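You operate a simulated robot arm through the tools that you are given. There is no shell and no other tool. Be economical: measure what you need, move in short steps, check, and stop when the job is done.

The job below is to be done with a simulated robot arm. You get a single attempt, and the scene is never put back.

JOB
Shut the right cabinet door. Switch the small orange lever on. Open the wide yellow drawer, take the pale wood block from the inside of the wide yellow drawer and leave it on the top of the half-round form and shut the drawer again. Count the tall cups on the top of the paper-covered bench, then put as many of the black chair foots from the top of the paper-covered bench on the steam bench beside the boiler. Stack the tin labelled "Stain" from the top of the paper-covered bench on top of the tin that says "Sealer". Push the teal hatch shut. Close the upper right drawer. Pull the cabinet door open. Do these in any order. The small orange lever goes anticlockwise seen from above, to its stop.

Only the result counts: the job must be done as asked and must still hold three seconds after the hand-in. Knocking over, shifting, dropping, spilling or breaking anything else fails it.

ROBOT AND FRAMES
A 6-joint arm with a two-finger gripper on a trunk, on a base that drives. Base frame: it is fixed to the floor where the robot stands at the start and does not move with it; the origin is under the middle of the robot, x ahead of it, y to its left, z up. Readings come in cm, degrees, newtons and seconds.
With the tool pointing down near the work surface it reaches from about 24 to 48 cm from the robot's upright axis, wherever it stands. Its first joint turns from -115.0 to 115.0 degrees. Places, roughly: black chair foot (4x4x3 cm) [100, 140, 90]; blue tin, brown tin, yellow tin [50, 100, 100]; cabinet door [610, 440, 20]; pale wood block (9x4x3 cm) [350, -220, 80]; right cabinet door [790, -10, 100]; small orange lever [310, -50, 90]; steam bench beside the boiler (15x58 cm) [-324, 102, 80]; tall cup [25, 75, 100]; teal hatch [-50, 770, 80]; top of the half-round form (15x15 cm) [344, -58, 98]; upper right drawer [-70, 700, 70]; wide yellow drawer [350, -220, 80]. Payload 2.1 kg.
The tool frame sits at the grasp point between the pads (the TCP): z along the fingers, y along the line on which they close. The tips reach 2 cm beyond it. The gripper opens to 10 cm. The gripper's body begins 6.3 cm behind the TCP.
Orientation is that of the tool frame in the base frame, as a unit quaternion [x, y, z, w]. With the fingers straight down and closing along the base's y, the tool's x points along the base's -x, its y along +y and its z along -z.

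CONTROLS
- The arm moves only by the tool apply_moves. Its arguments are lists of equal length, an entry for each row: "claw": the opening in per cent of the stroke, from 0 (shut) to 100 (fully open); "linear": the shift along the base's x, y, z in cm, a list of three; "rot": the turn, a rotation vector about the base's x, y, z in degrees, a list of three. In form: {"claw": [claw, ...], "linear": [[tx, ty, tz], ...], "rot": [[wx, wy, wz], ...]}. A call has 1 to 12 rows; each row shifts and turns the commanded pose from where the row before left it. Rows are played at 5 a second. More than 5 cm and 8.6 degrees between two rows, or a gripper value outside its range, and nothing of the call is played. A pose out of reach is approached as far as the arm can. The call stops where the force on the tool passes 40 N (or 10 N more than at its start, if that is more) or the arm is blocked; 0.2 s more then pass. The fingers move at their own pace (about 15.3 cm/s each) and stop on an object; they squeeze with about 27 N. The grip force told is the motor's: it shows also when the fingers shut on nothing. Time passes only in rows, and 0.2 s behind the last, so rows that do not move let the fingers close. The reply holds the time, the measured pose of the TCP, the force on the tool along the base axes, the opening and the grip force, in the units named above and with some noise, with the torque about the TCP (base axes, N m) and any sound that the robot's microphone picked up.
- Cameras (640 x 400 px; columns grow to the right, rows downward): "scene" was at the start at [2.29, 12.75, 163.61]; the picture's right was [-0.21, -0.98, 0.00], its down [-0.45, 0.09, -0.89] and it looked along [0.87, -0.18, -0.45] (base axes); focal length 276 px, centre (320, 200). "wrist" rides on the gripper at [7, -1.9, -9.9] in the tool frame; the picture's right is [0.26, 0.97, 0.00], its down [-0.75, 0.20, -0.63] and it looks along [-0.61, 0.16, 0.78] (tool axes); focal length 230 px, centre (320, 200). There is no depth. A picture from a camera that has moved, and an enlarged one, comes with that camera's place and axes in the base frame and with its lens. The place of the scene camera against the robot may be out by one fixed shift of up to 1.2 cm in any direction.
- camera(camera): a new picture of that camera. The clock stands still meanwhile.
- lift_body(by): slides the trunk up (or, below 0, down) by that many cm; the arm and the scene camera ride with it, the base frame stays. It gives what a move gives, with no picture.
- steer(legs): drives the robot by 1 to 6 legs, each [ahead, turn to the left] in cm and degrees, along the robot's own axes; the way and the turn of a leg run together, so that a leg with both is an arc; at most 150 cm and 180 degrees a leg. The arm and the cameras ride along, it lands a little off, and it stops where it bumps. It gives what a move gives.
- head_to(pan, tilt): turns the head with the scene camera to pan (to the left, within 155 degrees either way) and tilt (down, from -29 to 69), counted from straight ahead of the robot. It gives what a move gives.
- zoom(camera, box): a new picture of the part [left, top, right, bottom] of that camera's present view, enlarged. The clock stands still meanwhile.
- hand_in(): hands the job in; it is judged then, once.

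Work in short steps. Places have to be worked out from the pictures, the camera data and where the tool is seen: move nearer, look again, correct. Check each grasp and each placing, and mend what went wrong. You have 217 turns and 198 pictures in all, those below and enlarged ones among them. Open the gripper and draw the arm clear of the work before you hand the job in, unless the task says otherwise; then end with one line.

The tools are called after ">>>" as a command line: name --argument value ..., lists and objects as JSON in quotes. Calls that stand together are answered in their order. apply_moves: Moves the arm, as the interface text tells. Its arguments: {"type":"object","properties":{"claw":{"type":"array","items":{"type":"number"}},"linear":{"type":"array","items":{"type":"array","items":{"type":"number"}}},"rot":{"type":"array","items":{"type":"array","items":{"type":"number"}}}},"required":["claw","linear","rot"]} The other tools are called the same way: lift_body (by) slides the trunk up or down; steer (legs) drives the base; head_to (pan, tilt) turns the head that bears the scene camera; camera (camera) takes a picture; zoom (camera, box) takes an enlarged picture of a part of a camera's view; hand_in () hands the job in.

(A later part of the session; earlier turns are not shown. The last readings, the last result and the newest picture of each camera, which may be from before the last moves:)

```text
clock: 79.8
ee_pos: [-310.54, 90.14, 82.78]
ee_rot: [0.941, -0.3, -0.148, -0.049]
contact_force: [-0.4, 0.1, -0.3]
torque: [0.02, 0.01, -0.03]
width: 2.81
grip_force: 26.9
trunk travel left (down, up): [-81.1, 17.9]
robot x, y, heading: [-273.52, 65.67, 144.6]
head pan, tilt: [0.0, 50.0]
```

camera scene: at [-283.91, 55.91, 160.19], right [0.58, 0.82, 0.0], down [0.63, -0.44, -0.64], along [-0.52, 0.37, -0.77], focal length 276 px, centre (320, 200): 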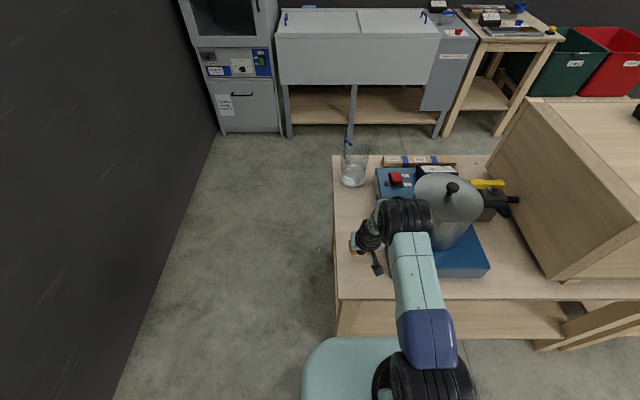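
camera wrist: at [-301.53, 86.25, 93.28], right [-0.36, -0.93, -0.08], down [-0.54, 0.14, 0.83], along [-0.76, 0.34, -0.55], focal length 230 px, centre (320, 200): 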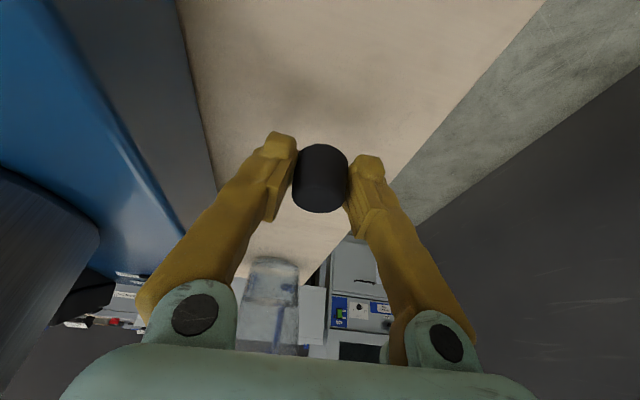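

No contact yet; a little further.

>>> apply_moves --claw '[10, 10, 10]' --linear '[[0, 0, -0.3], [0, 0, -0.3], [0, 0, -0.3]]' --rot '[[0, 0, 0], [0, 0, 0], [0, 0, 0]]'

```text
clock: 80.6
ee_pos: [-310.5, 90.37, 82.27]
ee_rot: [0.94, -0.3, -0.155, -0.049]
contact_force: [-2.3, 3.5, 31.2]
torque: [0.07, 0.1, 0.02]
width: 2.84
grip_force: 27.0
trunk travel left (down, up): [-81.1, 17.9]
robot x, y, heading: [-273.88, 65.44, 144.5]
head pan, tilt: [0.0, 50.0]
```

Contact made. I relieve, open, and back off up along the tool axis.

>>> apply_moves --claw '[10, 50, 70, 70, 70, 70, 70, 70, 70]' --linear '[[0, 0, 0.5], [0, 0, 0], [0, 0, 0], [0.6, -0.45, 2.3], [1, -0.7, 3.8], [1, -0.7, 4.2], [1, -0.7, 4.5], [1, -0.7, 4.5], [1, -0.7, 4.5]]' --rot '[[0, 0, 0], [0, 0, 0], [0, 0, 0], [0, 0, 0], [0, 0, 0], [0, 0, 0], [0, 0, 0], [0, 0, 0], [0, 0, 0]]'

>>> camera --camera "wrist"

>>> camera --camera "scene"

```text
clock: 82.6
ee_pos: [-304.63, 86.28, 106.3]
ee_rot: [0.941, -0.299, -0.149, -0.049]
contact_force: [0.5, -0.1, 0.1]
torque: [0.01, 0.01, 0.0]
width: 6.98
grip_force: 0.2
trunk travel left (down, up): [-81.1, 17.9]
robot x, y, heading: [-273.59, 65.43, 144.7]
head pan, tilt: [0.0, 50.0]
```

```text
159 pictures are left
camera wrist: at [-295.55, 82.15, 113.45], right [-0.36, -0.93, -0.08], down [-0.54, 0.14, 0.83], along [-0.76, 0.34, -0.55], focal length 230 px, centre (320, 200)
```

wrist: 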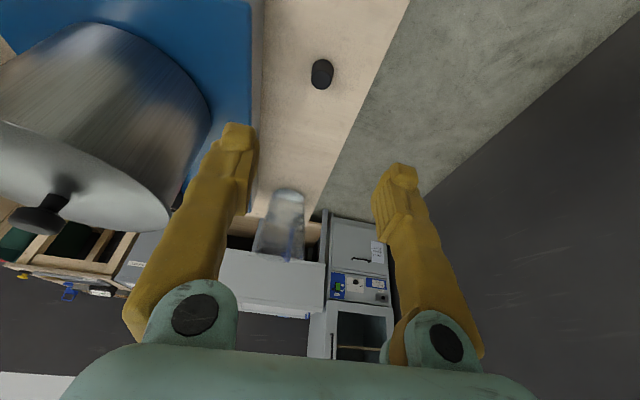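

```text
158 pictures are left
camera scene: at [-283.67, 55.76, 160.19], right [0.58, 0.82, 0.0], down [0.62, -0.44, -0.64], along [-0.53, 0.37, -0.77], focal length 276 px, centre (320, 200)
```

scene: 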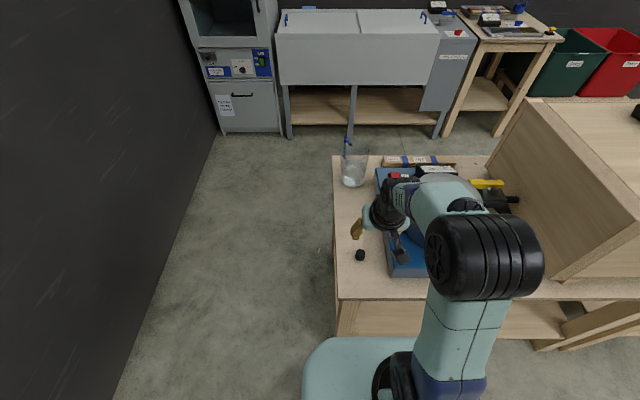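

First foot placed. I head back for the second foot.

>>> steer --legs '[[-60, 0], [0, -154.8], [150, 0], [109, 0], [0, 48]]'

```text
clock: 106.6
ee_pos: [57.8, 15.35, 106.23]
ee_rot: [-0.325, 0.933, 0.051, 0.148]
contact_force: [0.0, -0.1, -0.6]
torque: [0.02, 0.02, -0.02]
width: 6.99
grip_force: 0.0
trunk travel left (down, up): [-81.1, 17.9]
robot x, y, heading: [28.99, -8.94, 38.4]
head pan, tilt: [0.0, 50.0]
```

I continue to the bench's right side near foot A.

>>> steer --legs '[[0, -5.6], [150, 0], [20, 0], [0, 111], [40, 0]]'

>>> camera --camera "scene"

>>> camera --camera "wrist"

```text
clock: 122.5
ee_pos: [113.85, 129.01, 106.26]
ee_rot: [0.933, -0.323, -0.149, -0.052]
contact_force: [0.1, -0.2, -0.6]
torque: [0.03, -0.02, -0.01]
width: 6.98
grip_force: 0.0
trunk travel left (down, up): [-81.1, 17.9]
robot x, y, heading: [143.78, 107.02, 141.4]
head pan, tilt: [0.0, 50.0]
```

```text
157 pictures are left
camera scene: at [133.15, 97.48, 160.19], right [0.62, 0.78, 0.0], down [0.6, -0.47, -0.64], along [-0.5, 0.4, -0.77], focal length 276 px, centre (320, 200)
```

scene: 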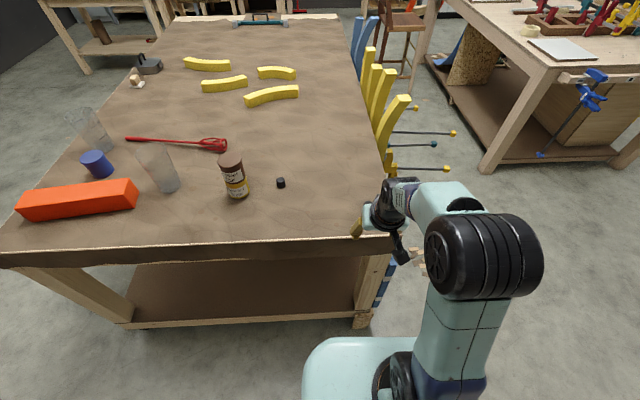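

```text
156 pictures are left
camera wrist: at [122.68, 124.51, 113.4], right [-0.41, -0.91, -0.08], down [-0.53, 0.16, 0.83], along [-0.74, 0.38, -0.55], focal length 230 px, centre (320, 200)
```

wrist: 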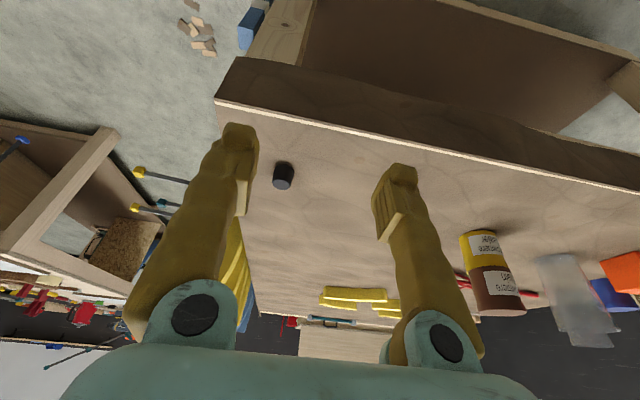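

Foot A is at about (100.9, 142.5). I drive 12 cm closer and check again.

>>> steer --legs '[[12, 0]]'

>>> camera --camera "wrist"

```text
clock: 123.8
ee_pos: [104.71, 136.33, 106.3]
ee_rot: [0.933, -0.324, -0.149, -0.053]
contact_force: [0.3, -0.1, 0.0]
torque: [-0.03, 0.01, 0.01]
width: 7.0
grip_force: 0.1
trunk travel left (down, up): [-81.1, 17.9]
robot x, y, heading: [134.58, 114.3, 141.6]
head pan, tilt: [0.0, 50.0]
```

```text
155 pictures are left
camera wrist: at [113.49, 131.82, 113.43], right [-0.41, -0.91, -0.08], down [-0.53, 0.16, 0.83], along [-0.74, 0.38, -0.55], focal length 230 px, centre (320, 200)
```

wrist: 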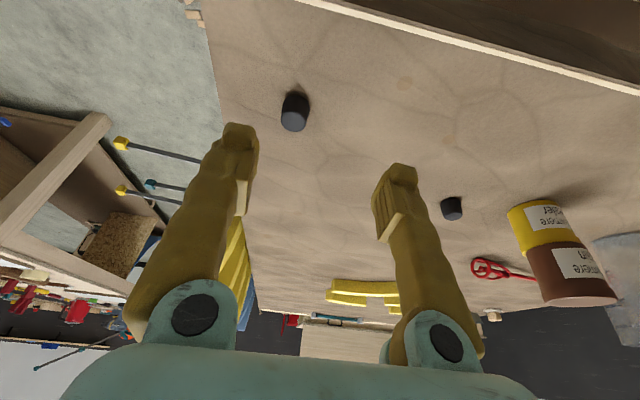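

I align laterally, descend, and close on foot A.

>>> apply_moves --claw '[80, 80, 80, 80, 80, 10, 10, 10, 10]' --linear '[[1.55, 1.95, 0], [-1.34, 1.06, -3.4], [-1.34, 1.06, -3.4], [-1.34, 1.06, -3.4], [-1.33, 1.07, -3.4], [0, 0, 0], [0, 0, 0], [0, 0, 0], [0, 0, 0]]' --rot '[[0, 0, 0], [0, 0, 0], [0, 0, 0], [0, 0, 0], [0, 0, 0], [0, 0, 0], [0, 0, 0], [0, 0, 0], [0, 0, 0]]'

>>> camera --camera "wrist"

```text
clock: 125.8
ee_pos: [100.71, 142.83, 92.59]
ee_rot: [0.933, -0.325, -0.149, -0.052]
contact_force: [0.1, -0.4, 0.2]
torque: [0.02, -0.01, 0.02]
width: 2.8
grip_force: 27.5
trunk travel left (down, up): [-81.1, 17.9]
robot x, y, heading: [134.63, 113.95, 141.5]
head pan, tilt: [0.0, 50.0]
```

```text
154 pictures are left
camera wrist: at [109.54, 138.2, 99.79], right [-0.41, -0.91, -0.08], down [-0.53, 0.16, 0.83], along [-0.74, 0.38, -0.55], focal length 230 px, centre (320, 200)
```

wrist: 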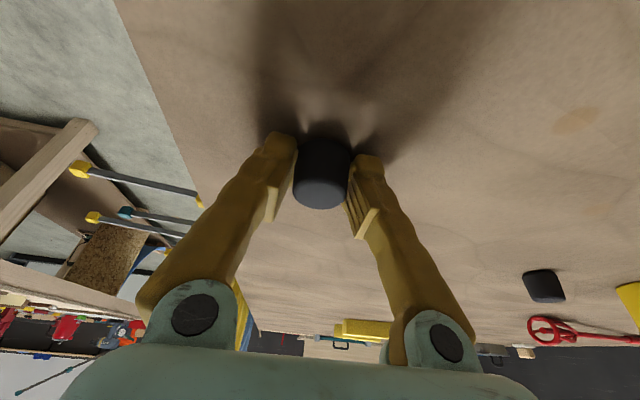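

Gripped (2.8 cm). I lift, retract, and start the drive back to the steam bench.

>>> apply_moves --claw '[10, 10, 10, 10, 10]' --linear '[[0, 0, 2], [0, 0, 4.5], [0.8, -0.6, 4.5], [2, -1.6, 4.2], [2, -1.6, 4.2]]' --rot '[[0, 0, 0], [0, 0, 0], [0, 0, 0], [0, 0, 0], [0, 0, 0]]'

>>> steer --legs '[[-60, 0], [0, 67.8], [150, 0], [25, 0], [0, -41.6]]'

```text
clock: 127.0
ee_pos: [105.6, 138.8, 112.13]
ee_rot: [0.933, -0.325, -0.148, -0.052]
contact_force: [0.3, -0.2, 0.4]
torque: [0.02, 0.02, -0.03]
width: 2.81
grip_force: 26.4
trunk travel left (down, up): [-81.1, 17.9]
robot x, y, heading: [134.42, 114.1, 141.4]
head pan, tilt: [0.0, 50.0]
```

```text
clock: 143.8
ee_pos: [-9.01, -1.79, 111.95]
ee_rot: [0.982, -0.105, -0.156, -0.018]
contact_force: [0.1, -0.5, -0.2]
torque: [-0.02, 0.0, 0.0]
width: 2.82
grip_force: 27.0
trunk travel left (down, up): [-81.1, 17.9]
robot x, y, heading: [27.75, -11.09, 167.7]
head pan, tilt: [0.0, 50.0]
```

Continuing on to the steam bench front.

>>> steer --legs '[[150, -0.5], [143, 0], [0, -22.7]]'

>>> camera --camera "scene"

```text
clock: 159.1
ee_pos: [-287.69, 71.08, 112.05]
ee_rot: [0.945, -0.287, -0.15, -0.047]
contact_force: [0.8, 0.3, 0.6]
torque: [-0.02, 0.03, -0.02]
width: 2.78
grip_force: 27.3
trunk travel left (down, up): [-81.1, 17.9]
robot x, y, heading: [-256.53, 48.62, 146.2]
head pan, tilt: [0.0, 50.0]
```

```text
153 pictures are left
camera scene: at [-266.65, 38.76, 160.19], right [0.56, 0.83, 0.0], down [0.64, -0.43, -0.64], along [-0.53, 0.36, -0.77], focal length 276 px, centre (320, 200)
```

scene: 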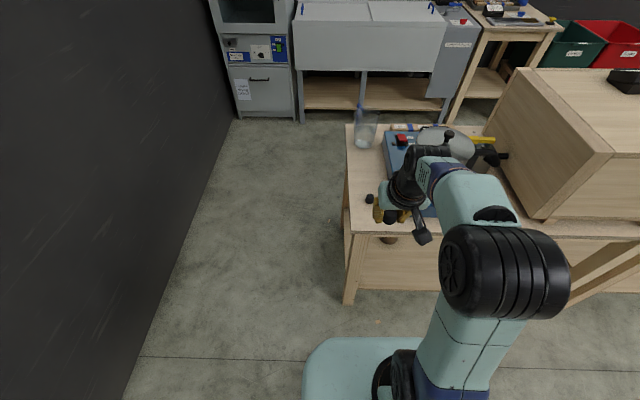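

I drive 22 cm forward; the second foot will go about 6.5 cm in front of the first.

>>> steer --legs '[[22, 0]]'

>>> camera --camera "wrist"

>>> camera --camera "scene"

```text
clock: 160.8
ee_pos: [-305.84, 83.42, 111.98]
ee_rot: [0.945, -0.288, -0.15, -0.047]
contact_force: [-0.1, 0.8, -0.2]
torque: [-0.03, -0.01, -0.01]
width: 2.81
grip_force: 27.4
trunk travel left (down, up): [-81.1, 17.9]
robot x, y, heading: [-274.59, 61.08, 146.3]
head pan, tilt: [0.0, 50.0]
```

```text
152 pictures are left
camera wrist: at [-296.57, 79.47, 119.18], right [-0.34, -0.94, -0.08], down [-0.54, 0.12, 0.83], along [-0.77, 0.32, -0.55], focal length 230 px, centre (320, 200)
```

wrist: 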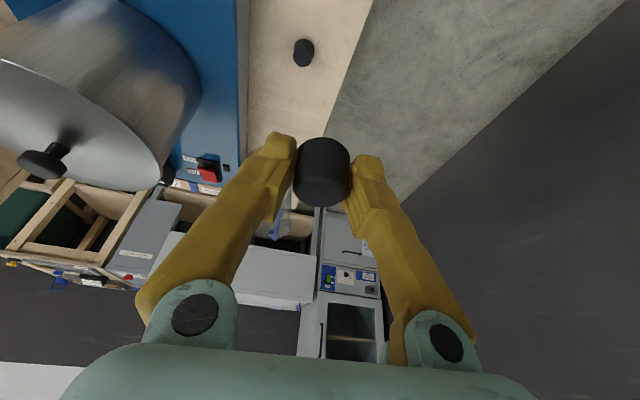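

```text
151 pictures are left
camera scene: at [-284.76, 50.94, 160.19], right [0.56, 0.83, 0.0], down [0.64, -0.43, -0.64], along [-0.53, 0.36, -0.77], focal length 276 px, centre (320, 200)
```

scene: 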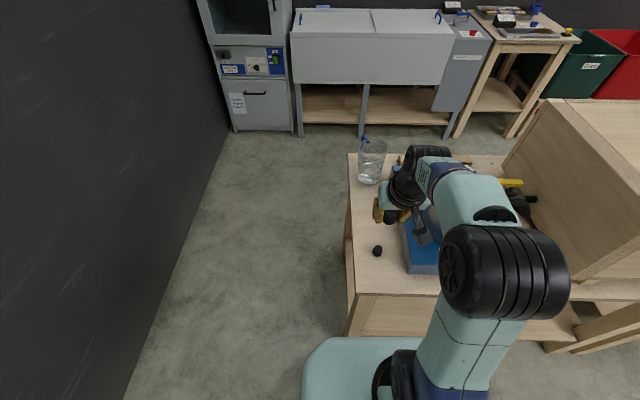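

Foot 1 confirmed at (-310.5, 90.4). I lower the second foot at (-305.3, 86.4).

>>> apply_moves --claw '[10, 10, 10, 10, 10, 10, 10]' --linear '[[0.5, 3, -3], [0, 0, -4.8], [0, 0, -4.8], [0, 0, -4.8], [0, 0, -4.8], [0, 0, -4.3], [0, 0, -2]]' --rot '[[0, 0, 0], [0, 0, 0], [0, 0, 0], [0, 0, 0], [0, 0, 0], [0, 0, 0], [0, 0, 0]]'

>>> camera --camera "wrist"

>>> apply_moves --claw '[10, 10, 10, 10]' --linear '[[0, 0, -0.3], [0, 0, -0.3], [0, 0, -0.3], [0, 0, -0.2]]' --rot '[[0, 0, 0], [0, 0, 0], [0, 0, 0], [0, 0, 0]]'

```text
clock: 162.4
ee_pos: [-305.75, 86.11, 86.12]
ee_rot: [0.948, -0.279, -0.148, -0.047]
contact_force: [-0.1, 0.5, 0.3]
torque: [-0.09, -0.01, -0.03]
width: 2.79
grip_force: 27.0
out of reach, approached as far as the arm can: row 5, 6
trunk travel left (down, up): [-81.1, 17.9]
robot x, y, heading: [-275.18, 61.19, 145.9]
head pan, tilt: [0.0, 50.0]
```

```text
150 pictures are left
camera wrist: at [-296.49, 82.46, 93.33], right [-0.32, -0.94, -0.08], down [-0.55, 0.11, 0.83], along [-0.77, 0.31, -0.55], focal length 230 px, centre (320, 200)
```

wrist: 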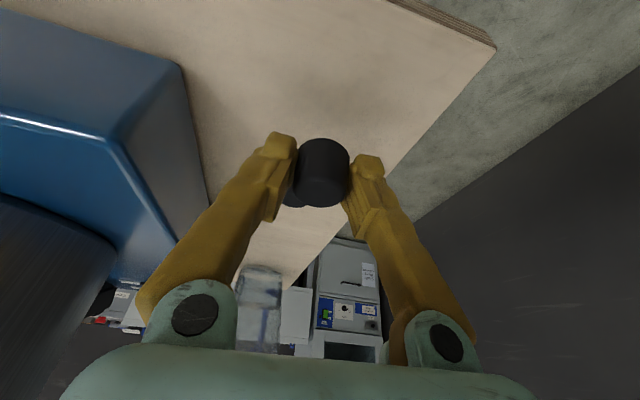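

```text
clock: 163.4
ee_pos: [-305.56, 86.1, 85.02]
ee_rot: [0.945, -0.287, -0.149, -0.045]
contact_force: [0.1, 1.5, 0.1]
torque: [0.02, 0.0, -0.01]
width: 2.79
grip_force: 26.9
trunk travel left (down, up): [-81.1, 17.9]
robot x, y, heading: [-274.92, 60.83, 146.3]
head pan, tilt: [0.0, 50.0]
```

Measured height is 85.0; I continue lowering to contact (~82.3).

>>> apply_moves --claw '[10, 10, 10, 10, 10, 10]' --linear '[[0, 0, -0.8], [0, 0, -0.8], [0, 0, -0.4], [0, 0, -0.3], [0, 0, -0.3], [0, 0, -0.3]]' --rot '[[0, 0, 0], [0, 0, 0], [0, 0, 0], [0, 0, 0], [0, 0, 0], [0, 0, 0]]'

```text
clock: 164.8
ee_pos: [-305.47, 86.22, 82.49]
ee_rot: [0.944, -0.288, -0.154, -0.044]
contact_force: [-1.3, 0.9, 22.3]
torque: [0.07, -0.03, 0.02]
width: 2.81
grip_force: 26.9
out of reach, approached as far as the arm can: row 1
trunk travel left (down, up): [-81.1, 17.9]
robot x, y, heading: [-274.95, 60.76, 146.2]
head pan, tilt: [0.0, 50.0]
```

Contact. I relieve, open and back away.

>>> apply_moves --claw '[10, 50, 70, 70, 70, 70, 70, 70, 70]' --linear '[[0, 0, 0.4], [0, 0, 0], [0, 0, 0], [0.6, -0.45, 2.3], [1, -0.7, 3.8], [1, -0.7, 4.2], [1, -0.7, 4.5], [1, -0.7, 4.5], [1, -0.7, 4.5]]' --rot '[[0, 0, 0], [0, 0, 0], [0, 0, 0], [0, 0, 0], [0, 0, 0], [0, 0, 0], [0, 0, 0], [0, 0, 0], [0, 0, 0]]'

>>> camera --camera "wrist"

```text
clock: 166.8
ee_pos: [-301.39, 82.12, 103.44]
ee_rot: [0.941, -0.298, -0.153, -0.041]
contact_force: [1.7, 1.3, -0.2]
torque: [-0.11, 0.15, 0.1]
width: 6.99
grip_force: 0.1
out of reach, approached as far as the arm can: row 7, 8
trunk travel left (down, up): [-81.1, 17.9]
robot x, y, heading: [-274.96, 60.86, 146.1]
head pan, tilt: [0.0, 50.0]
```

```text
149 pictures are left
camera wrist: at [-292.31, 78.09, 110.57], right [-0.35, -0.93, -0.07], down [-0.53, 0.14, 0.84], along [-0.77, 0.33, -0.54], focal length 230 px, centre (320, 200)
```

wrist: 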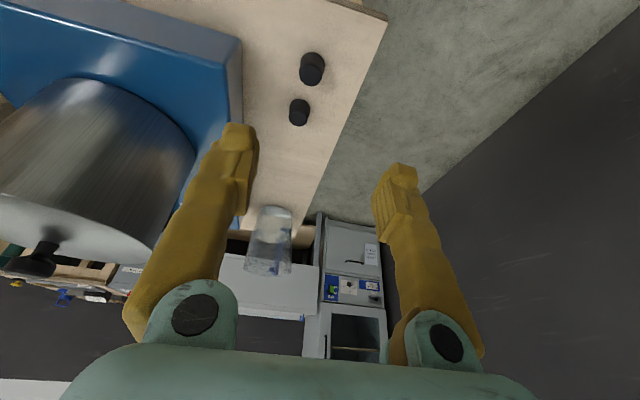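

Both feet stand in the strip. I back up and look toward the far (+y) area for the hatch and drawer.

>>> steer --legs '[[-70, 0], [0, -80]]'

>>> head_to --pan 0 --tilt 15

>>> camera --camera "scene"

```text
clock: 174.0
ee_pos: [-200.35, 51.51, 103.28]
ee_rot: [-0.531, 0.833, 0.083, 0.133]
contact_force: [0.1, 1.0, -0.5]
torque: [0.01, 0.02, 0.02]
width: 6.97
grip_force: 0.1
trunk travel left (down, up): [-81.1, 17.9]
robot x, y, heading: [-217.59, 22.11, 65.3]
head pan, tilt: [0.0, 50.0]
```

```text
clock: 175.1
ee_pos: [-200.47, 51.47, 103.36]
ee_rot: [-0.531, 0.833, 0.084, 0.134]
contact_force: [-0.2, -0.5, 1.1]
torque: [-0.04, 0.0, -0.01]
width: 7.01
grip_force: 0.0
trunk travel left (down, up): [-81.1, 17.9]
robot x, y, heading: [-217.22, 21.77, 65.1]
head pan, tilt: [0.0, 15.0]
```

```text
148 pictures are left
camera scene: at [-229.33, 31.6, 165.55], right [0.91, -0.42, 0.0], down [-0.11, -0.24, -0.97], along [0.41, 0.88, -0.26], focal length 276 px, centre (320, 200)
```

scene: 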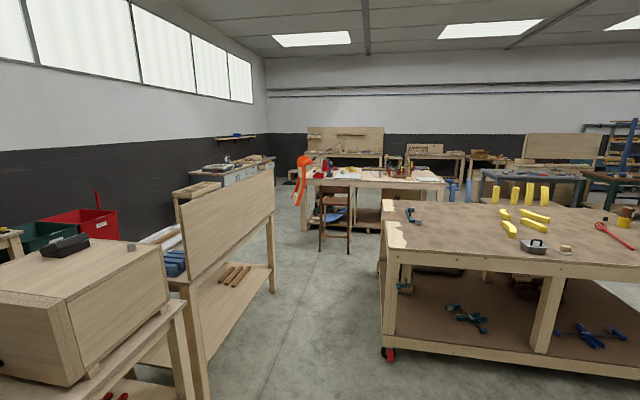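

The target counter seems near (245,170). I zoom.

>>> zoom --camera "scene" --box '[170, 110, 350, 230]'

```text
3.33 times, centred on (260, 170) of scene
camera zoom: at [-229.33, 31.6, 165.55], right [0.91, -0.42, 0.0], down [-0.11, -0.24, -0.97], along [0.41, 0.88, -0.26], focal length 920 px, centre (520, 300)
```

zoom: 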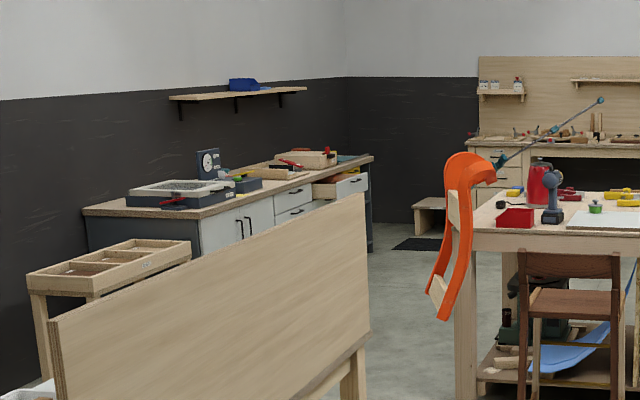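

Counter with white fronts and an open drawer is visible. I raise the trunk for clearance and drive up the aisle.

>>> lift_body --by 15

>>> steer --legs '[[0, 5], [150, 0], [125, 0], [0, 40]]'

>>> camera --camera "scene"

```text
clock: 176.8
ee_pos: [-200.48, 51.53, 118.35]
ee_rot: [-0.531, 0.832, 0.083, 0.133]
contact_force: [0.6, 1.0, 0.8]
torque: [0.0, -0.01, -0.05]
width: 7.01
grip_force: 0.0
trunk travel left (down, up): [-96.1, 2.9]
robot x, y, heading: [-217.51, 21.89, 64.8]
head pan, tilt: [0.0, 15.0]
```

```text
clock: 192.5
ee_pos: [-132.23, 313.81, 118.38]
ee_rot: [0.805, -0.572, -0.127, -0.091]
contact_force: [0.8, -0.5, -0.6]
torque: [0.01, 0.0, -0.01]
width: 7.01
grip_force: 0.1
trunk travel left (down, up): [-96.1, 2.9]
robot x, y, heading: [-123.68, 280.37, 109.0]
head pan, tilt: [0.0, 15.0]
```

```text
146 pictures are left
camera scene: at [-138.79, 280.06, 180.56], right [0.94, 0.33, 0.0], down [0.09, -0.24, -0.97], along [-0.32, 0.91, -0.26], focal length 276 px, centre (320, 200)
```

scene: 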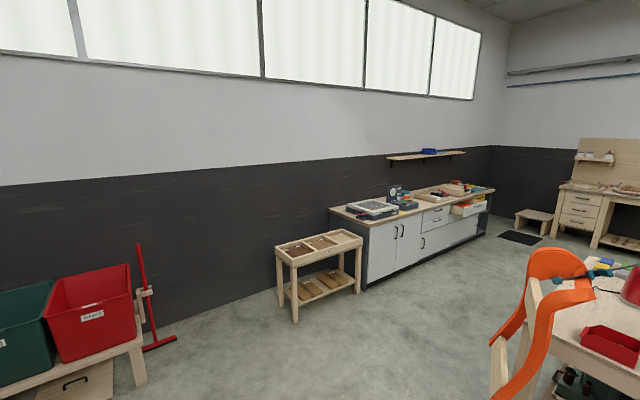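

I zoom on the counter.

>>> zoom --camera "scene" --box '[320, 140, 560, 300]'

```text
2.50 times, centred on (440, 220) of scene
camera zoom: at [-138.79, 280.06, 180.56], right [0.94, 0.33, 0.0], down [0.09, -0.24, -0.97], along [-0.32, 0.91, -0.26], focal length 690 px, centre (20, 150)
```

zoom: 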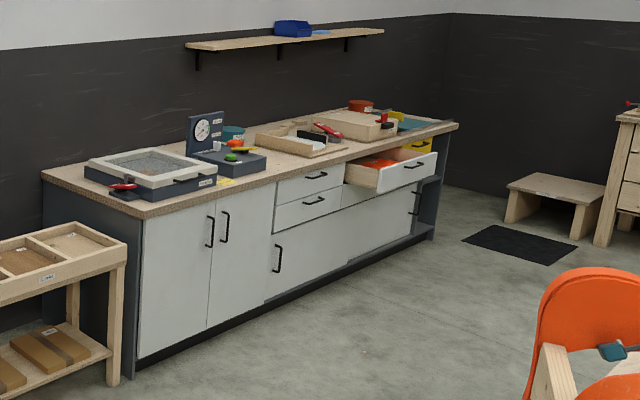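

I drive past the tray cart along the counter front.

>>> steer --legs '[[0, -12.6], [150, 0], [22, 0], [0, -38], [130, 0], [0, 60]]'

>>> head_to --pan 0 --tilt 30

>>> camera --camera "scene"

```text
clock: 212.7
ee_pos: [-82.94, 595.03, 118.28]
ee_rot: [0.843, -0.515, -0.134, -0.083]
contact_force: [-0.3, 0.1, 0.0]
torque: [0.03, 0.0, 0.01]
width: 6.99
grip_force: 0.0
trunk travel left (down, up): [-96.1, 2.9]
robot x, y, heading: [-69.86, 563.77, 117.3]
head pan, tilt: [0.0, 15.0]
```

```text
clock: 213.5
ee_pos: [-82.97, 595.08, 118.42]
ee_rot: [0.842, -0.516, -0.134, -0.082]
contact_force: [0.2, 0.4, 0.7]
torque: [-0.02, -0.06, 0.0]
width: 6.99
grip_force: 0.0
trunk travel left (down, up): [-96.1, 2.9]
robot x, y, heading: [-70.08, 563.45, 117.2]
head pan, tilt: [0.0, 30.0]
```

```text
144 pictures are left
camera scene: at [-84.58, 560.55, 178.15], right [0.89, 0.46, 0.0], down [0.23, -0.44, -0.87], along [-0.4, 0.77, -0.5], focal length 276 px, centre (320, 200)
```

scene: 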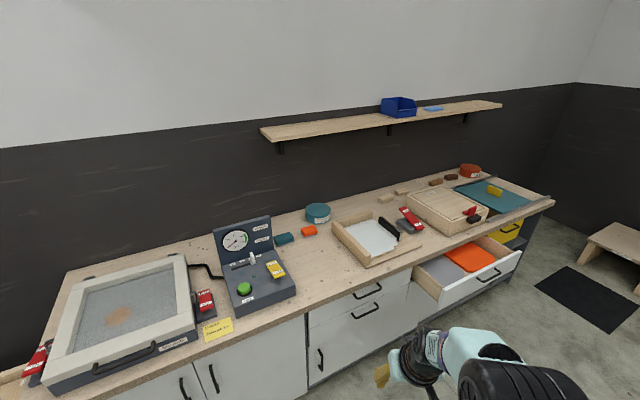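

I zoom on the teal sheet and drawer.

>>> zoom --camera "scene" --box '[390, 150, 590, 310]'

```text
2.50 times, centred on (490, 230) of scene
camera zoom: at [-84.58, 560.55, 178.15], right [0.89, 0.46, 0.0], down [0.23, -0.44, -0.87], along [-0.4, 0.77, -0.5], focal length 690 px, centre (-105, 125)
```

zoom: 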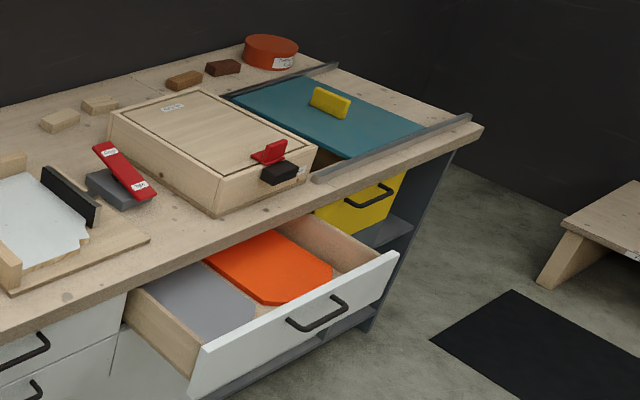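

I drive along to stand in front of the drawer/hatch.

>>> steer --legs '[[0, -60], [115, 0], [0, 87]]'

>>> head_to --pan 0 --tilt 45

>>> camera --camera "scene"

```text
clock: 225.7
ee_pos: [-33.87, 684.11, 118.35]
ee_rot: [0.94, -0.304, -0.149, -0.049]
contact_force: [0.4, 0.2, 0.1]
torque: [-0.02, 0.02, 0.0]
width: 7.0
grip_force: 0.1
trunk travel left (down, up): [-96.1, 2.9]
robot x, y, heading: [-7.85, 661.75, 144.1]
head pan, tilt: [0.0, 30.0]
```

```text
clock: 226.5
ee_pos: [-33.89, 684.08, 118.37]
ee_rot: [0.94, -0.303, -0.15, -0.049]
contact_force: [-0.2, 0.2, 0.7]
torque: [-0.04, 0.0, 0.02]
width: 6.96
grip_force: 0.0
trunk travel left (down, up): [-96.1, 2.9]
robot x, y, heading: [-7.85, 662.17, 144.2]
head pan, tilt: [0.0, 45.0]
```

```text
142 pictures are left
camera scene: at [-18.6, 652.5, 175.88], right [0.58, 0.81, 0.0], down [0.57, -0.41, -0.71], along [-0.57, 0.41, -0.71], focal length 276 px, centre (320, 200)
```

scene: 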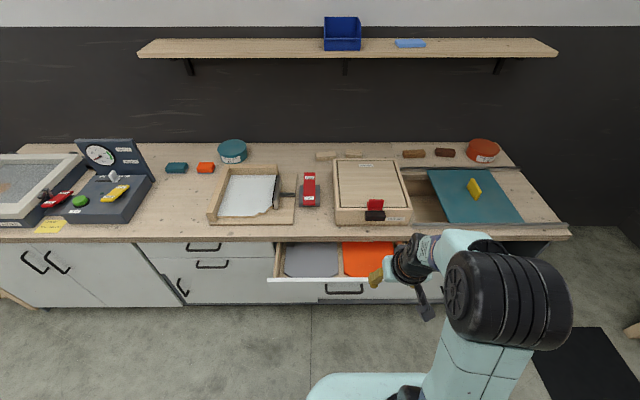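

>>> zoom --camera "scene" --box '[380, 130, 580, 255]'

```text
3.20 times, centred on (480, 192) of scene
camera zoom: at [-18.6, 652.5, 175.88], right [0.58, 0.81, 0.0], down [0.57, -0.41, -0.71], along [-0.57, 0.41, -0.71], focal length 883 px, centre (-192, 224)
```

zoom: 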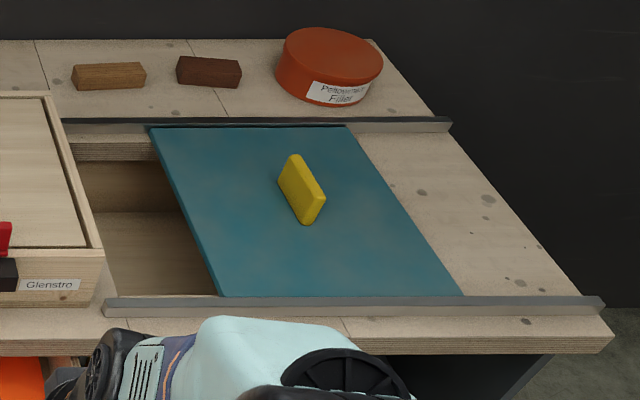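

The hatch must slide left over its opening by the yellow tab; the open white drawer is straight ahead (front at ~22 cm out). First the drawer: I lower the trunk and tilt the tool forward, to push with the closed tips.

>>> lift_body --by -45

>>> apply_moves --claw '[0, 0, 0, 0, 0, 0, 0]' --linear '[[-3.2, -0.39, -0.63], [-3.2, -0.39, -0.63], [-3.2, -0.39, -0.63], [-3.2, -0.39, -0.63], [-3.2, -0.39, -0.63], [-3.2, -0.39, -0.63], [-3.2, -0.39, -0.63]]' --rot '[[4.37, 6.09, 0], [4.37, 6.09, 0], [4.37, 6.09, 0], [4.37, 6.09, 0], [4.37, 6.09, 0], [4.37, 6.09, 0], [4.37, 6.09, 0]]'

>>> camera --camera "scene"

>>> camera --camera "wrist"

```text
refused: -45 is not a number from -40 to 40
```

```text
clock: 228.1
ee_pos: [-56.38, 681.43, 113.88]
ee_rot: [0.776, -0.251, -0.55, -0.179]
contact_force: [-0.2, -0.2, 0.3]
torque: [-0.01, -0.02, 0.01]
width: 0.0
grip_force: 26.4
trunk travel left (down, up): [-96.1, 2.9]
robot x, y, heading: [-7.73, 662.15, 144.2]
head pan, tilt: [0.0, 45.0]
```

```text
140 pictures are left
camera scene: at [-18.82, 652.45, 175.86], right [0.58, 0.81, 0.0], down [0.58, -0.41, -0.71], along [-0.57, 0.41, -0.71], focal length 276 px, centre (320, 200)
```

scene: 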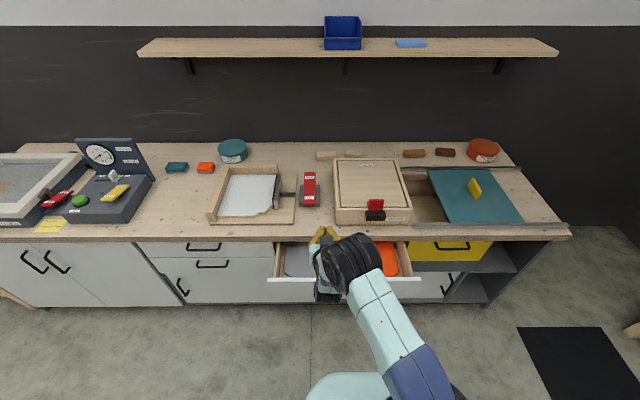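

```text
139 pictures are left
camera wrist: at [-45.69, 676.05, 110.54], right [-0.5, -0.83, -0.24], down [0.16, -0.36, 0.92], along [-0.85, 0.41, 0.32], focal length 230 px, centre (320, 200)
```

wrist: 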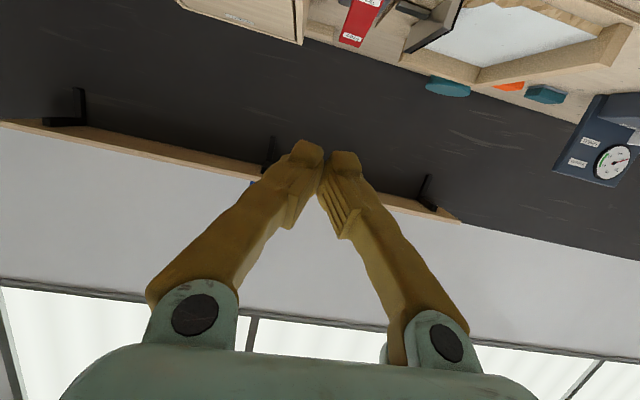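

The trunk step was too large, so the arm is still high. I back up 5 cm, then lower the trunk in two steps.

>>> steer --legs '[[-5, 0]]'

>>> lift_body --by -40

>>> camera --camera "scene"

>>> camera --camera "wrist"

```text
clock: 229.0
ee_pos: [-52.92, 679.12, 113.42]
ee_rot: [0.78, -0.252, -0.545, -0.177]
contact_force: [0.0, 0.8, -0.5]
torque: [-0.03, 0.03, 0.02]
width: 0.01
grip_force: 27.3
trunk travel left (down, up): [-96.1, 2.9]
robot x, y, heading: [-4.12, 659.26, 144.0]
head pan, tilt: [0.0, 45.0]
```

```text
clock: 232.8
ee_pos: [-52.18, 678.7, 73.87]
ee_rot: [0.778, -0.25, -0.548, -0.177]
contact_force: [-0.6, 0.9, -0.1]
torque: [0.03, 0.04, 0.0]
width: 0.0
grip_force: 27.0
trunk travel left (down, up): [-56.1, 42.9]
robot x, y, heading: [-3.72, 659.32, 144.3]
head pan, tilt: [0.0, 45.0]
```

```text
138 pictures are left
camera scene: at [-14.56, 649.6, 135.88], right [0.58, 0.81, 0.0], down [0.57, -0.41, -0.71], along [-0.57, 0.41, -0.71], focal length 276 px, centre (320, 200)
```

scene: 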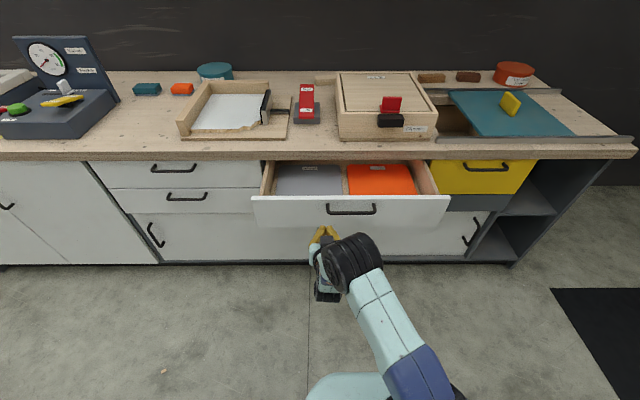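

```text
137 pictures are left
camera wrist: at [-41.56, 673.34, 70.53], right [-0.5, -0.83, -0.24], down [0.16, -0.36, 0.92], along [-0.85, 0.42, 0.31], focal length 230 px, centre (320, 200)
```

wrist: 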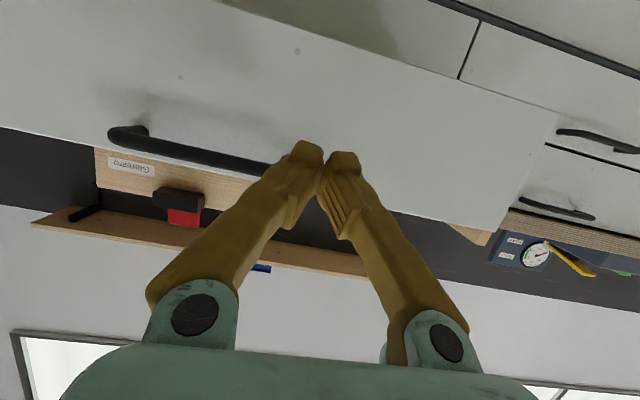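

Handle is around z 73, so I'll press the panel below it, at tip z ≈ 66, mid-width. I move there, then drive forward pushing.

>>> apply_moves --claw '[0, 0]' --linear '[[2.0, 2.8, -3.6], [2.1, 2.9, -3.6]]' --rot '[[0, 0, 0], [0, 0, 0]]'

>>> steer --legs '[[26, 0]]'

>>> camera --camera "scene"

>>> camera --camera "wrist"

```text
refused: row 2 steps farther than a row can; nothing moved
```

```text
clock: 234.7
ee_pos: [-73.68, 693.56, 73.5]
ee_rot: [0.78, -0.249, -0.546, -0.177]
contact_force: [-4.4, -4.5, -20.6]
torque: [-0.23, 0.14, 0.09]
width: 0.0
grip_force: 27.1
trunk travel left (down, up): [-56.1, 42.9]
robot x, y, heading: [-25.15, 674.24, 144.4]
head pan, tilt: [0.0, 45.0]
```

```text
136 pictures are left
camera scene: at [-36.22, 664.74, 135.82], right [0.58, 0.81, 0.0], down [0.58, -0.41, -0.7], along [-0.57, 0.41, -0.71], focal length 276 px, centre (320, 200)
```

scene: 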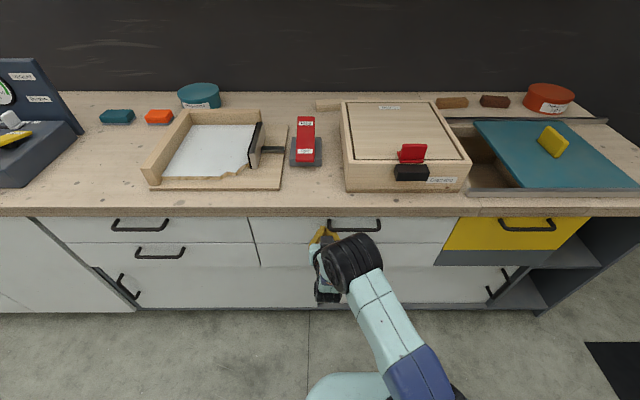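

```text
135 pictures are left
camera wrist: at [-63.0, 688.31, 70.28], right [-0.49, -0.84, -0.25], down [0.15, -0.36, 0.92], along [-0.86, 0.41, 0.31], focal length 230 px, centre (320, 200)
```

wrist: 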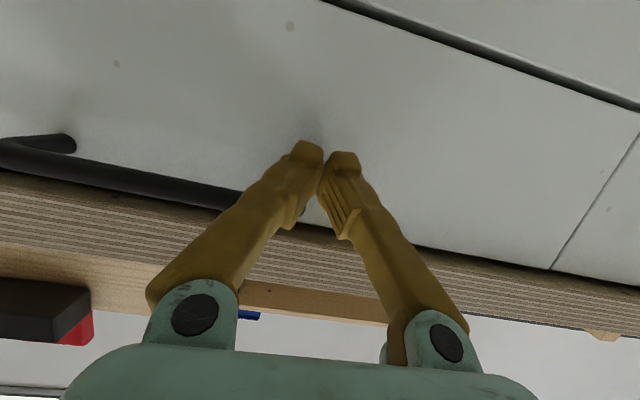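

The drawer moved nearly shut. I zoom on it to see if it is flush.

>>> zoom --camera "scene" --box '[220, 195, 480, 315]'

```text
2.46 times, centred on (350, 255) of scene
camera zoom: at [-36.22, 664.74, 135.82], right [0.58, 0.81, 0.0], down [0.58, -0.41, -0.7], along [-0.57, 0.41, -0.71], focal length 679 px, centre (246, 65)
```

zoom: 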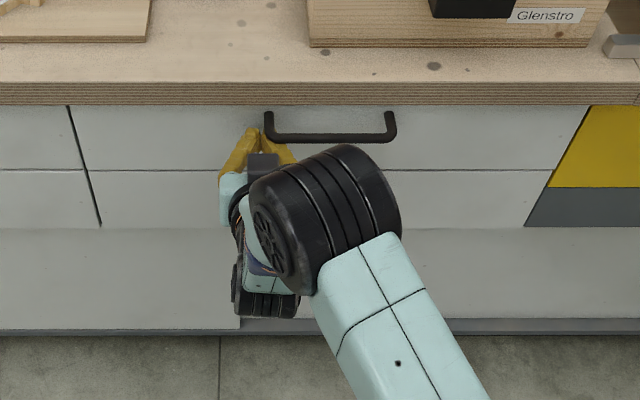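

It looks flush. I press a bit more to be sure it is home.

>>> apply_moves --claw '[0, 0, 0]' --linear '[[-0.4, 0.29, 0], [-0.4, 0.29, 0], [-0.4, 0.29, 0]]' --rot '[[0, 0, 0], [0, 0, 0], [0, 0, 0]]'

```text
clock: 235.4
ee_pos: [-74.1, 694.09, 73.36]
ee_rot: [0.784, -0.248, -0.542, -0.174]
contact_force: [1.4, -3.0, -2.1]
torque: [0.01, 0.05, -0.05]
width: 0.0
grip_force: 26.3
trunk travel left (down, up): [-56.1, 42.9]
robot x, y, heading: [-25.19, 674.24, 144.5]
head pan, tilt: [0.0, 45.0]
stopped in row 3: the force on the tool passed its limit at 55 N (the readings are from after the stop); the commanded pose is now the measured one
```

Drawer is shut. I back off, raise the trunk, and shift along to face the hatch.

>>> steer --legs '[[-40, 0]]'

>>> lift_body --by 40

>>> steer --legs '[[0, -90], [53, 0], [0, 90], [35, 0]]'

>>> camera --camera "scene"

```text
clock: 237.9
ee_pos: [-41.5, 670.81, 73.28]
ee_rot: [0.784, -0.248, -0.542, -0.175]
contact_force: [0.4, 0.9, -1.0]
torque: [-0.02, -0.06, -0.01]
width: 0.0
grip_force: 27.4
trunk travel left (down, up): [-56.1, 42.9]
robot x, y, heading: [8.0, 651.34, 144.9]
head pan, tilt: [0.0, 45.0]
```

```text
clock: 241.8
ee_pos: [-41.44, 670.69, 113.3]
ee_rot: [0.784, -0.247, -0.542, -0.174]
contact_force: [0.2, -0.2, 0.0]
torque: [-0.02, -0.01, -0.02]
width: 0.02
grip_force: 26.6
trunk travel left (down, up): [-96.1, 2.9]
robot x, y, heading: [7.82, 651.48, 144.9]
head pan, tilt: [0.0, 45.0]
```

```text
clock: 254.3
ee_pos: [-40.89, 735.03, 113.47]
ee_rot: [0.784, -0.246, -0.543, -0.173]
contact_force: [0.9, 1.4, 0.4]
torque: [-0.04, 0.03, -0.02]
width: 0.01
grip_force: 27.3
trunk travel left (down, up): [-96.1, 2.9]
robot x, y, heading: [8.44, 715.71, 145.2]
head pan, tilt: [0.0, 45.0]
```

```text
133 pictures are left
camera scene: at [-2.02, 705.81, 175.89], right [0.57, 0.82, 0.0], down [0.58, -0.4, -0.71], along [-0.58, 0.41, -0.71], focal length 276 px, centre (320, 200)
```

scene: 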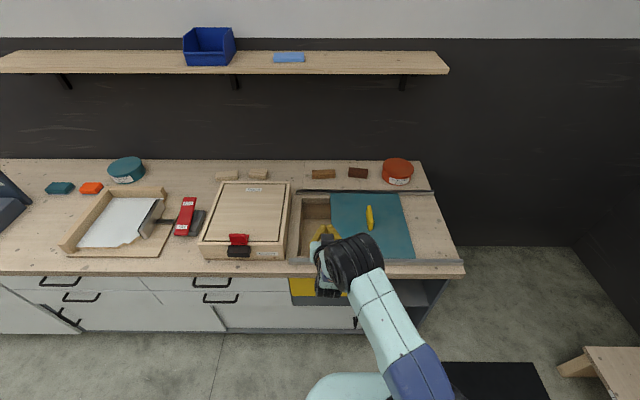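

Tab is near (-55.6, 770.7), opening gap ≈14 cm to its left. I drive 24 cm closer and put the closed fingers to the right of the tab, at 45° tilt.

>>> steer --legs '[[24, 0]]'

>>> apply_moves --claw '[0, 0, 0, 0, 0, 0, 0]' --linear '[[1.13, 3.73, 0], [1.13, 3.73, 0], [1.13, 3.73, 0], [1.13, 3.73, -3], [1.13, 3.73, -3], [1.13, 3.73, -3], [1.13, 3.73, -3]]' --rot '[[-4.66, -6.5, 0], [-4.66, -6.5, 0], [-4.66, -6.5, 0], [0, 0, 0], [0, 0, 0], [0, 0, 0], [0, 0, 0]]'

>>> camera --camera "scene"

>>> camera --camera "wrist"

```text
clock: 256.1
ee_pos: [-60.45, 748.5, 113.4]
ee_rot: [0.784, -0.245, -0.544, -0.172]
contact_force: [-0.4, -0.7, 0.4]
torque: [0.0, -0.01, 0.0]
width: 0.0
grip_force: 27.1
trunk travel left (down, up): [-96.1, 2.9]
robot x, y, heading: [-11.55, 729.75, 145.0]
head pan, tilt: [0.0, 45.0]
```

```text
clock: 257.7
ee_pos: [-52.2, 773.58, 102.04]
ee_rot: [0.879, -0.279, -0.369, -0.113]
contact_force: [1.4, 0.3, -0.4]
torque: [0.03, 0.03, -0.01]
width: 0.0
grip_force: 27.2
out of reach, approached as far as the arm can: row 7
trunk travel left (down, up): [-96.1, 2.9]
robot x, y, heading: [-10.73, 729.11, 145.0]
head pan, tilt: [0.0, 45.0]
```

```text
132 pictures are left
camera scene: at [-21.69, 719.7, 175.9], right [0.57, 0.82, 0.0], down [0.58, -0.4, -0.71], along [-0.58, 0.4, -0.71], focal length 276 px, centre (320, 200)
```

scene: 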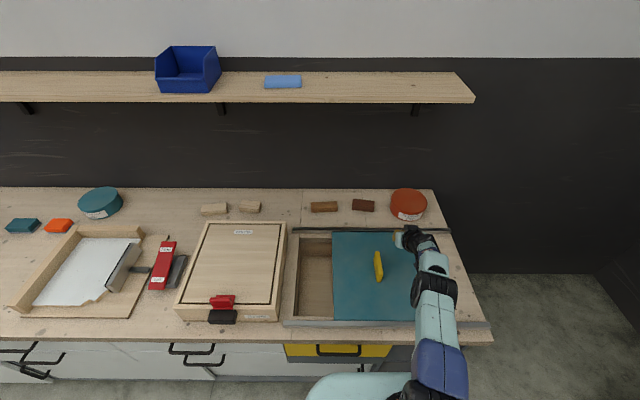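

```text
131 pictures are left
camera wrist: at [-41.21, 768.28, 104.01], right [-0.41, -0.9, -0.18], down [-0.18, -0.11, 0.98], along [-0.9, 0.43, -0.11], focal length 230 px, centre (320, 200)
```

wrist: 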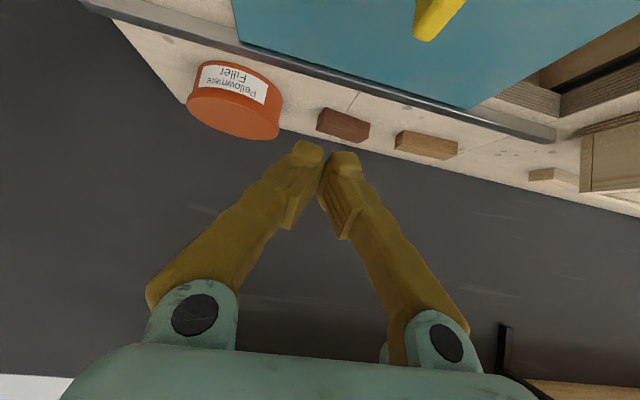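

The arm is near its reach limit, so I lower with the trunk, after shifting 2 cm further right of the tab.

>>> apply_moves --claw '[0]' --linear '[[1.2, 1.6, 0]]' --rot '[[0, 0, 0]]'

>>> lift_body --by -14

>>> camera --camera "scene"

>>> camera --camera "wrist"

```text
clock: 258.1
ee_pos: [-50.42, 775.0, 102.17]
ee_rot: [0.88, -0.277, -0.369, -0.115]
contact_force: [-0.2, -0.4, 0.3]
torque: [-0.03, -0.01, 0.02]
width: 0.0
grip_force: 27.1
out of reach, approached as far as the arm can: row 1
trunk travel left (down, up): [-96.1, 2.9]
robot x, y, heading: [-11.27, 729.07, 145.2]
head pan, tilt: [0.0, 45.0]
```

```text
clock: 259.8
ee_pos: [-50.5, 774.98, 88.14]
ee_rot: [0.88, -0.277, -0.368, -0.115]
contact_force: [0.5, 0.3, -0.8]
torque: [-0.01, 0.02, 0.05]
width: 0.0
grip_force: 26.9
trunk travel left (down, up): [-82.1, 16.9]
robot x, y, heading: [-11.44, 729.53, 145.0]
head pan, tilt: [0.0, 45.0]
```

```text
130 pictures are left
camera scene: at [-21.74, 719.55, 161.88], right [0.57, 0.82, 0.0], down [0.58, -0.4, -0.71], along [-0.58, 0.4, -0.71], focal length 276 px, centre (320, 200)
```

scene: 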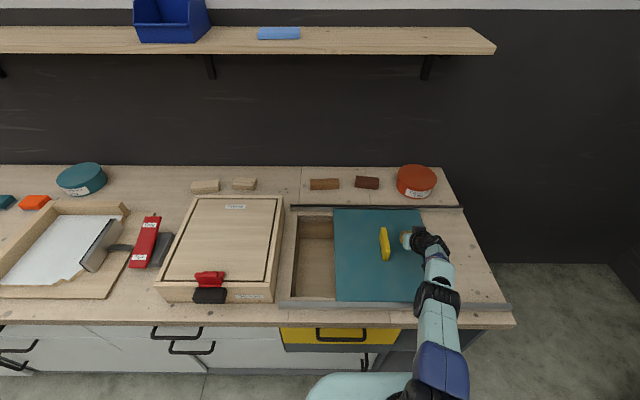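

```text
129 pictures are left
camera wrist: at [-39.56, 769.7, 90.09], right [-0.4, -0.9, -0.18], down [-0.18, -0.12, 0.98], along [-0.9, 0.43, -0.11], focal length 230 px, centre (320, 200)
```

wrist: 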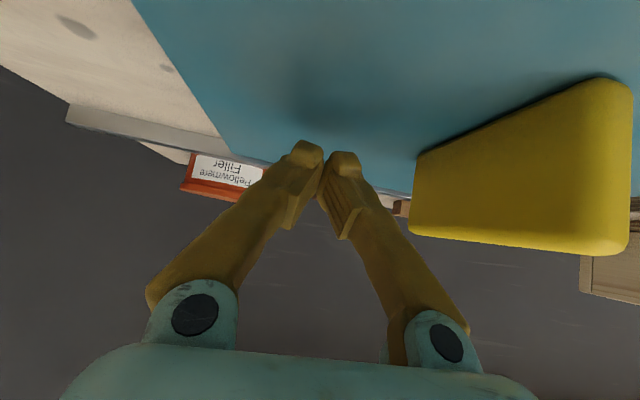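

Fingers are right of the tab and tab top is ~89. I drop 1.5 cm and push left.

>>> lift_body --by -1.5

>>> apply_moves --claw '[0, 0, 0, 0, 0, 0]' --linear '[[-0.87, -1.22, 0], [-0.87, -1.22, 0], [-0.87, -1.22, 0], [-0.87, -1.22, 0], [-0.87, -1.22, 0], [-0.87, -1.22, 0]]' --rot '[[0, 0, 0], [0, 0, 0], [0, 0, 0], [0, 0, 0], [0, 0, 0], [0, 0, 0]]'

>>> camera --camera "scene"

```text
clock: 260.4
ee_pos: [-50.38, 775.03, 86.75]
ee_rot: [0.88, -0.277, -0.368, -0.115]
contact_force: [-0.2, -0.3, -1.1]
torque: [-0.01, 0.02, 0.03]
width: 0.01
grip_force: 26.8
trunk travel left (down, up): [-80.6, 18.4]
robot x, y, heading: [-11.15, 729.23, 145.1]
head pan, tilt: [0.0, 45.0]
```

```text
clock: 261.8
ee_pos: [-57.1, 768.87, 86.19]
ee_rot: [0.88, -0.277, -0.369, -0.115]
contact_force: [2.7, 1.3, 1.7]
torque: [-0.09, 0.04, 0.14]
width: 0.0
grip_force: 26.5
out of reach, approached as far as the arm can: row 2, 3, 4, 6
trunk travel left (down, up): [-80.6, 18.4]
robot x, y, heading: [-11.41, 729.18, 145.2]
head pan, tilt: [0.0, 45.0]
```

```text
128 pictures are left
camera scene: at [-21.69, 719.51, 160.38], right [0.57, 0.82, 0.0], down [0.58, -0.4, -0.71], along [-0.58, 0.4, -0.71], focal length 276 px, centre (320, 200)
```

scene: 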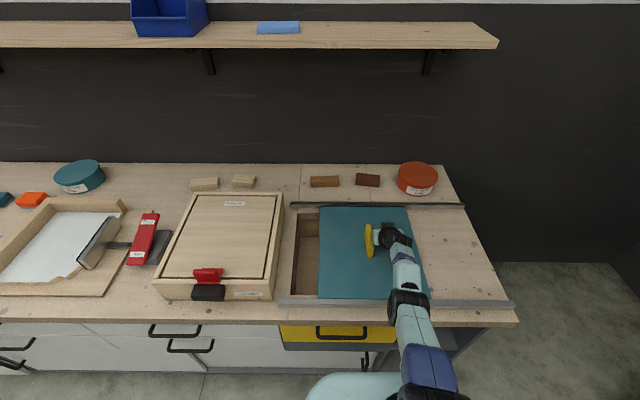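

The hatch slides. I push on, watching force.

>>> apply_moves --claw '[0, 0, 0, 0, 0, 0, 0]' --linear '[[-0.7, -1.25, 0], [-0.7, -1.25, 0], [-0.7, -1.25, 0], [-0.7, -1.25, 0], [-0.7, -1.25, 0], [-0.7, -1.25, 0], [-0.7, -1.25, 0]]' --rot '[[0, 0, 0], [0, 0, 0], [0, 0, 0], [0, 0, 0], [0, 0, 0], [0, 0, 0], [0, 0, 0]]'

>>> camera --camera "scene"

```text
clock: 263.4
ee_pos: [-61.42, 762.62, 85.74]
ee_rot: [0.877, -0.273, -0.379, -0.115]
contact_force: [1.7, 1.1, -1.0]
torque: [-0.02, 0.06, 0.14]
width: 0.0
grip_force: 29.9
out of reach, approached as far as the arm can: row 1, 2, 6, 7
trunk travel left (down, up): [-80.6, 18.4]
robot x, y, heading: [-11.79, 729.2, 145.5]
head pan, tilt: [0.0, 45.0]
```

```text
127 pictures are left
camera scene: at [-21.72, 719.54, 160.37], right [0.57, 0.82, 0.0], down [0.58, -0.4, -0.71], along [-0.58, 0.4, -0.71], focal length 276 px, centre (320, 200)
```

scene: 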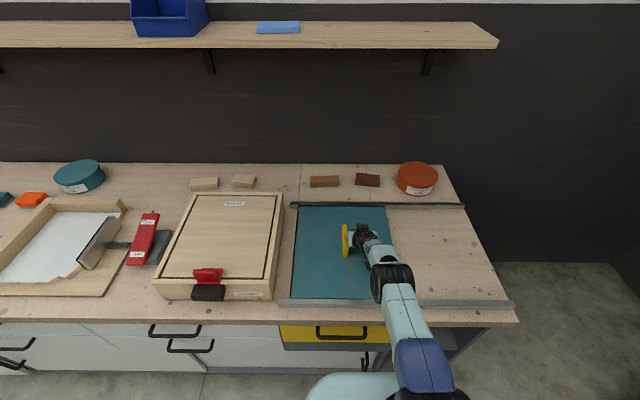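

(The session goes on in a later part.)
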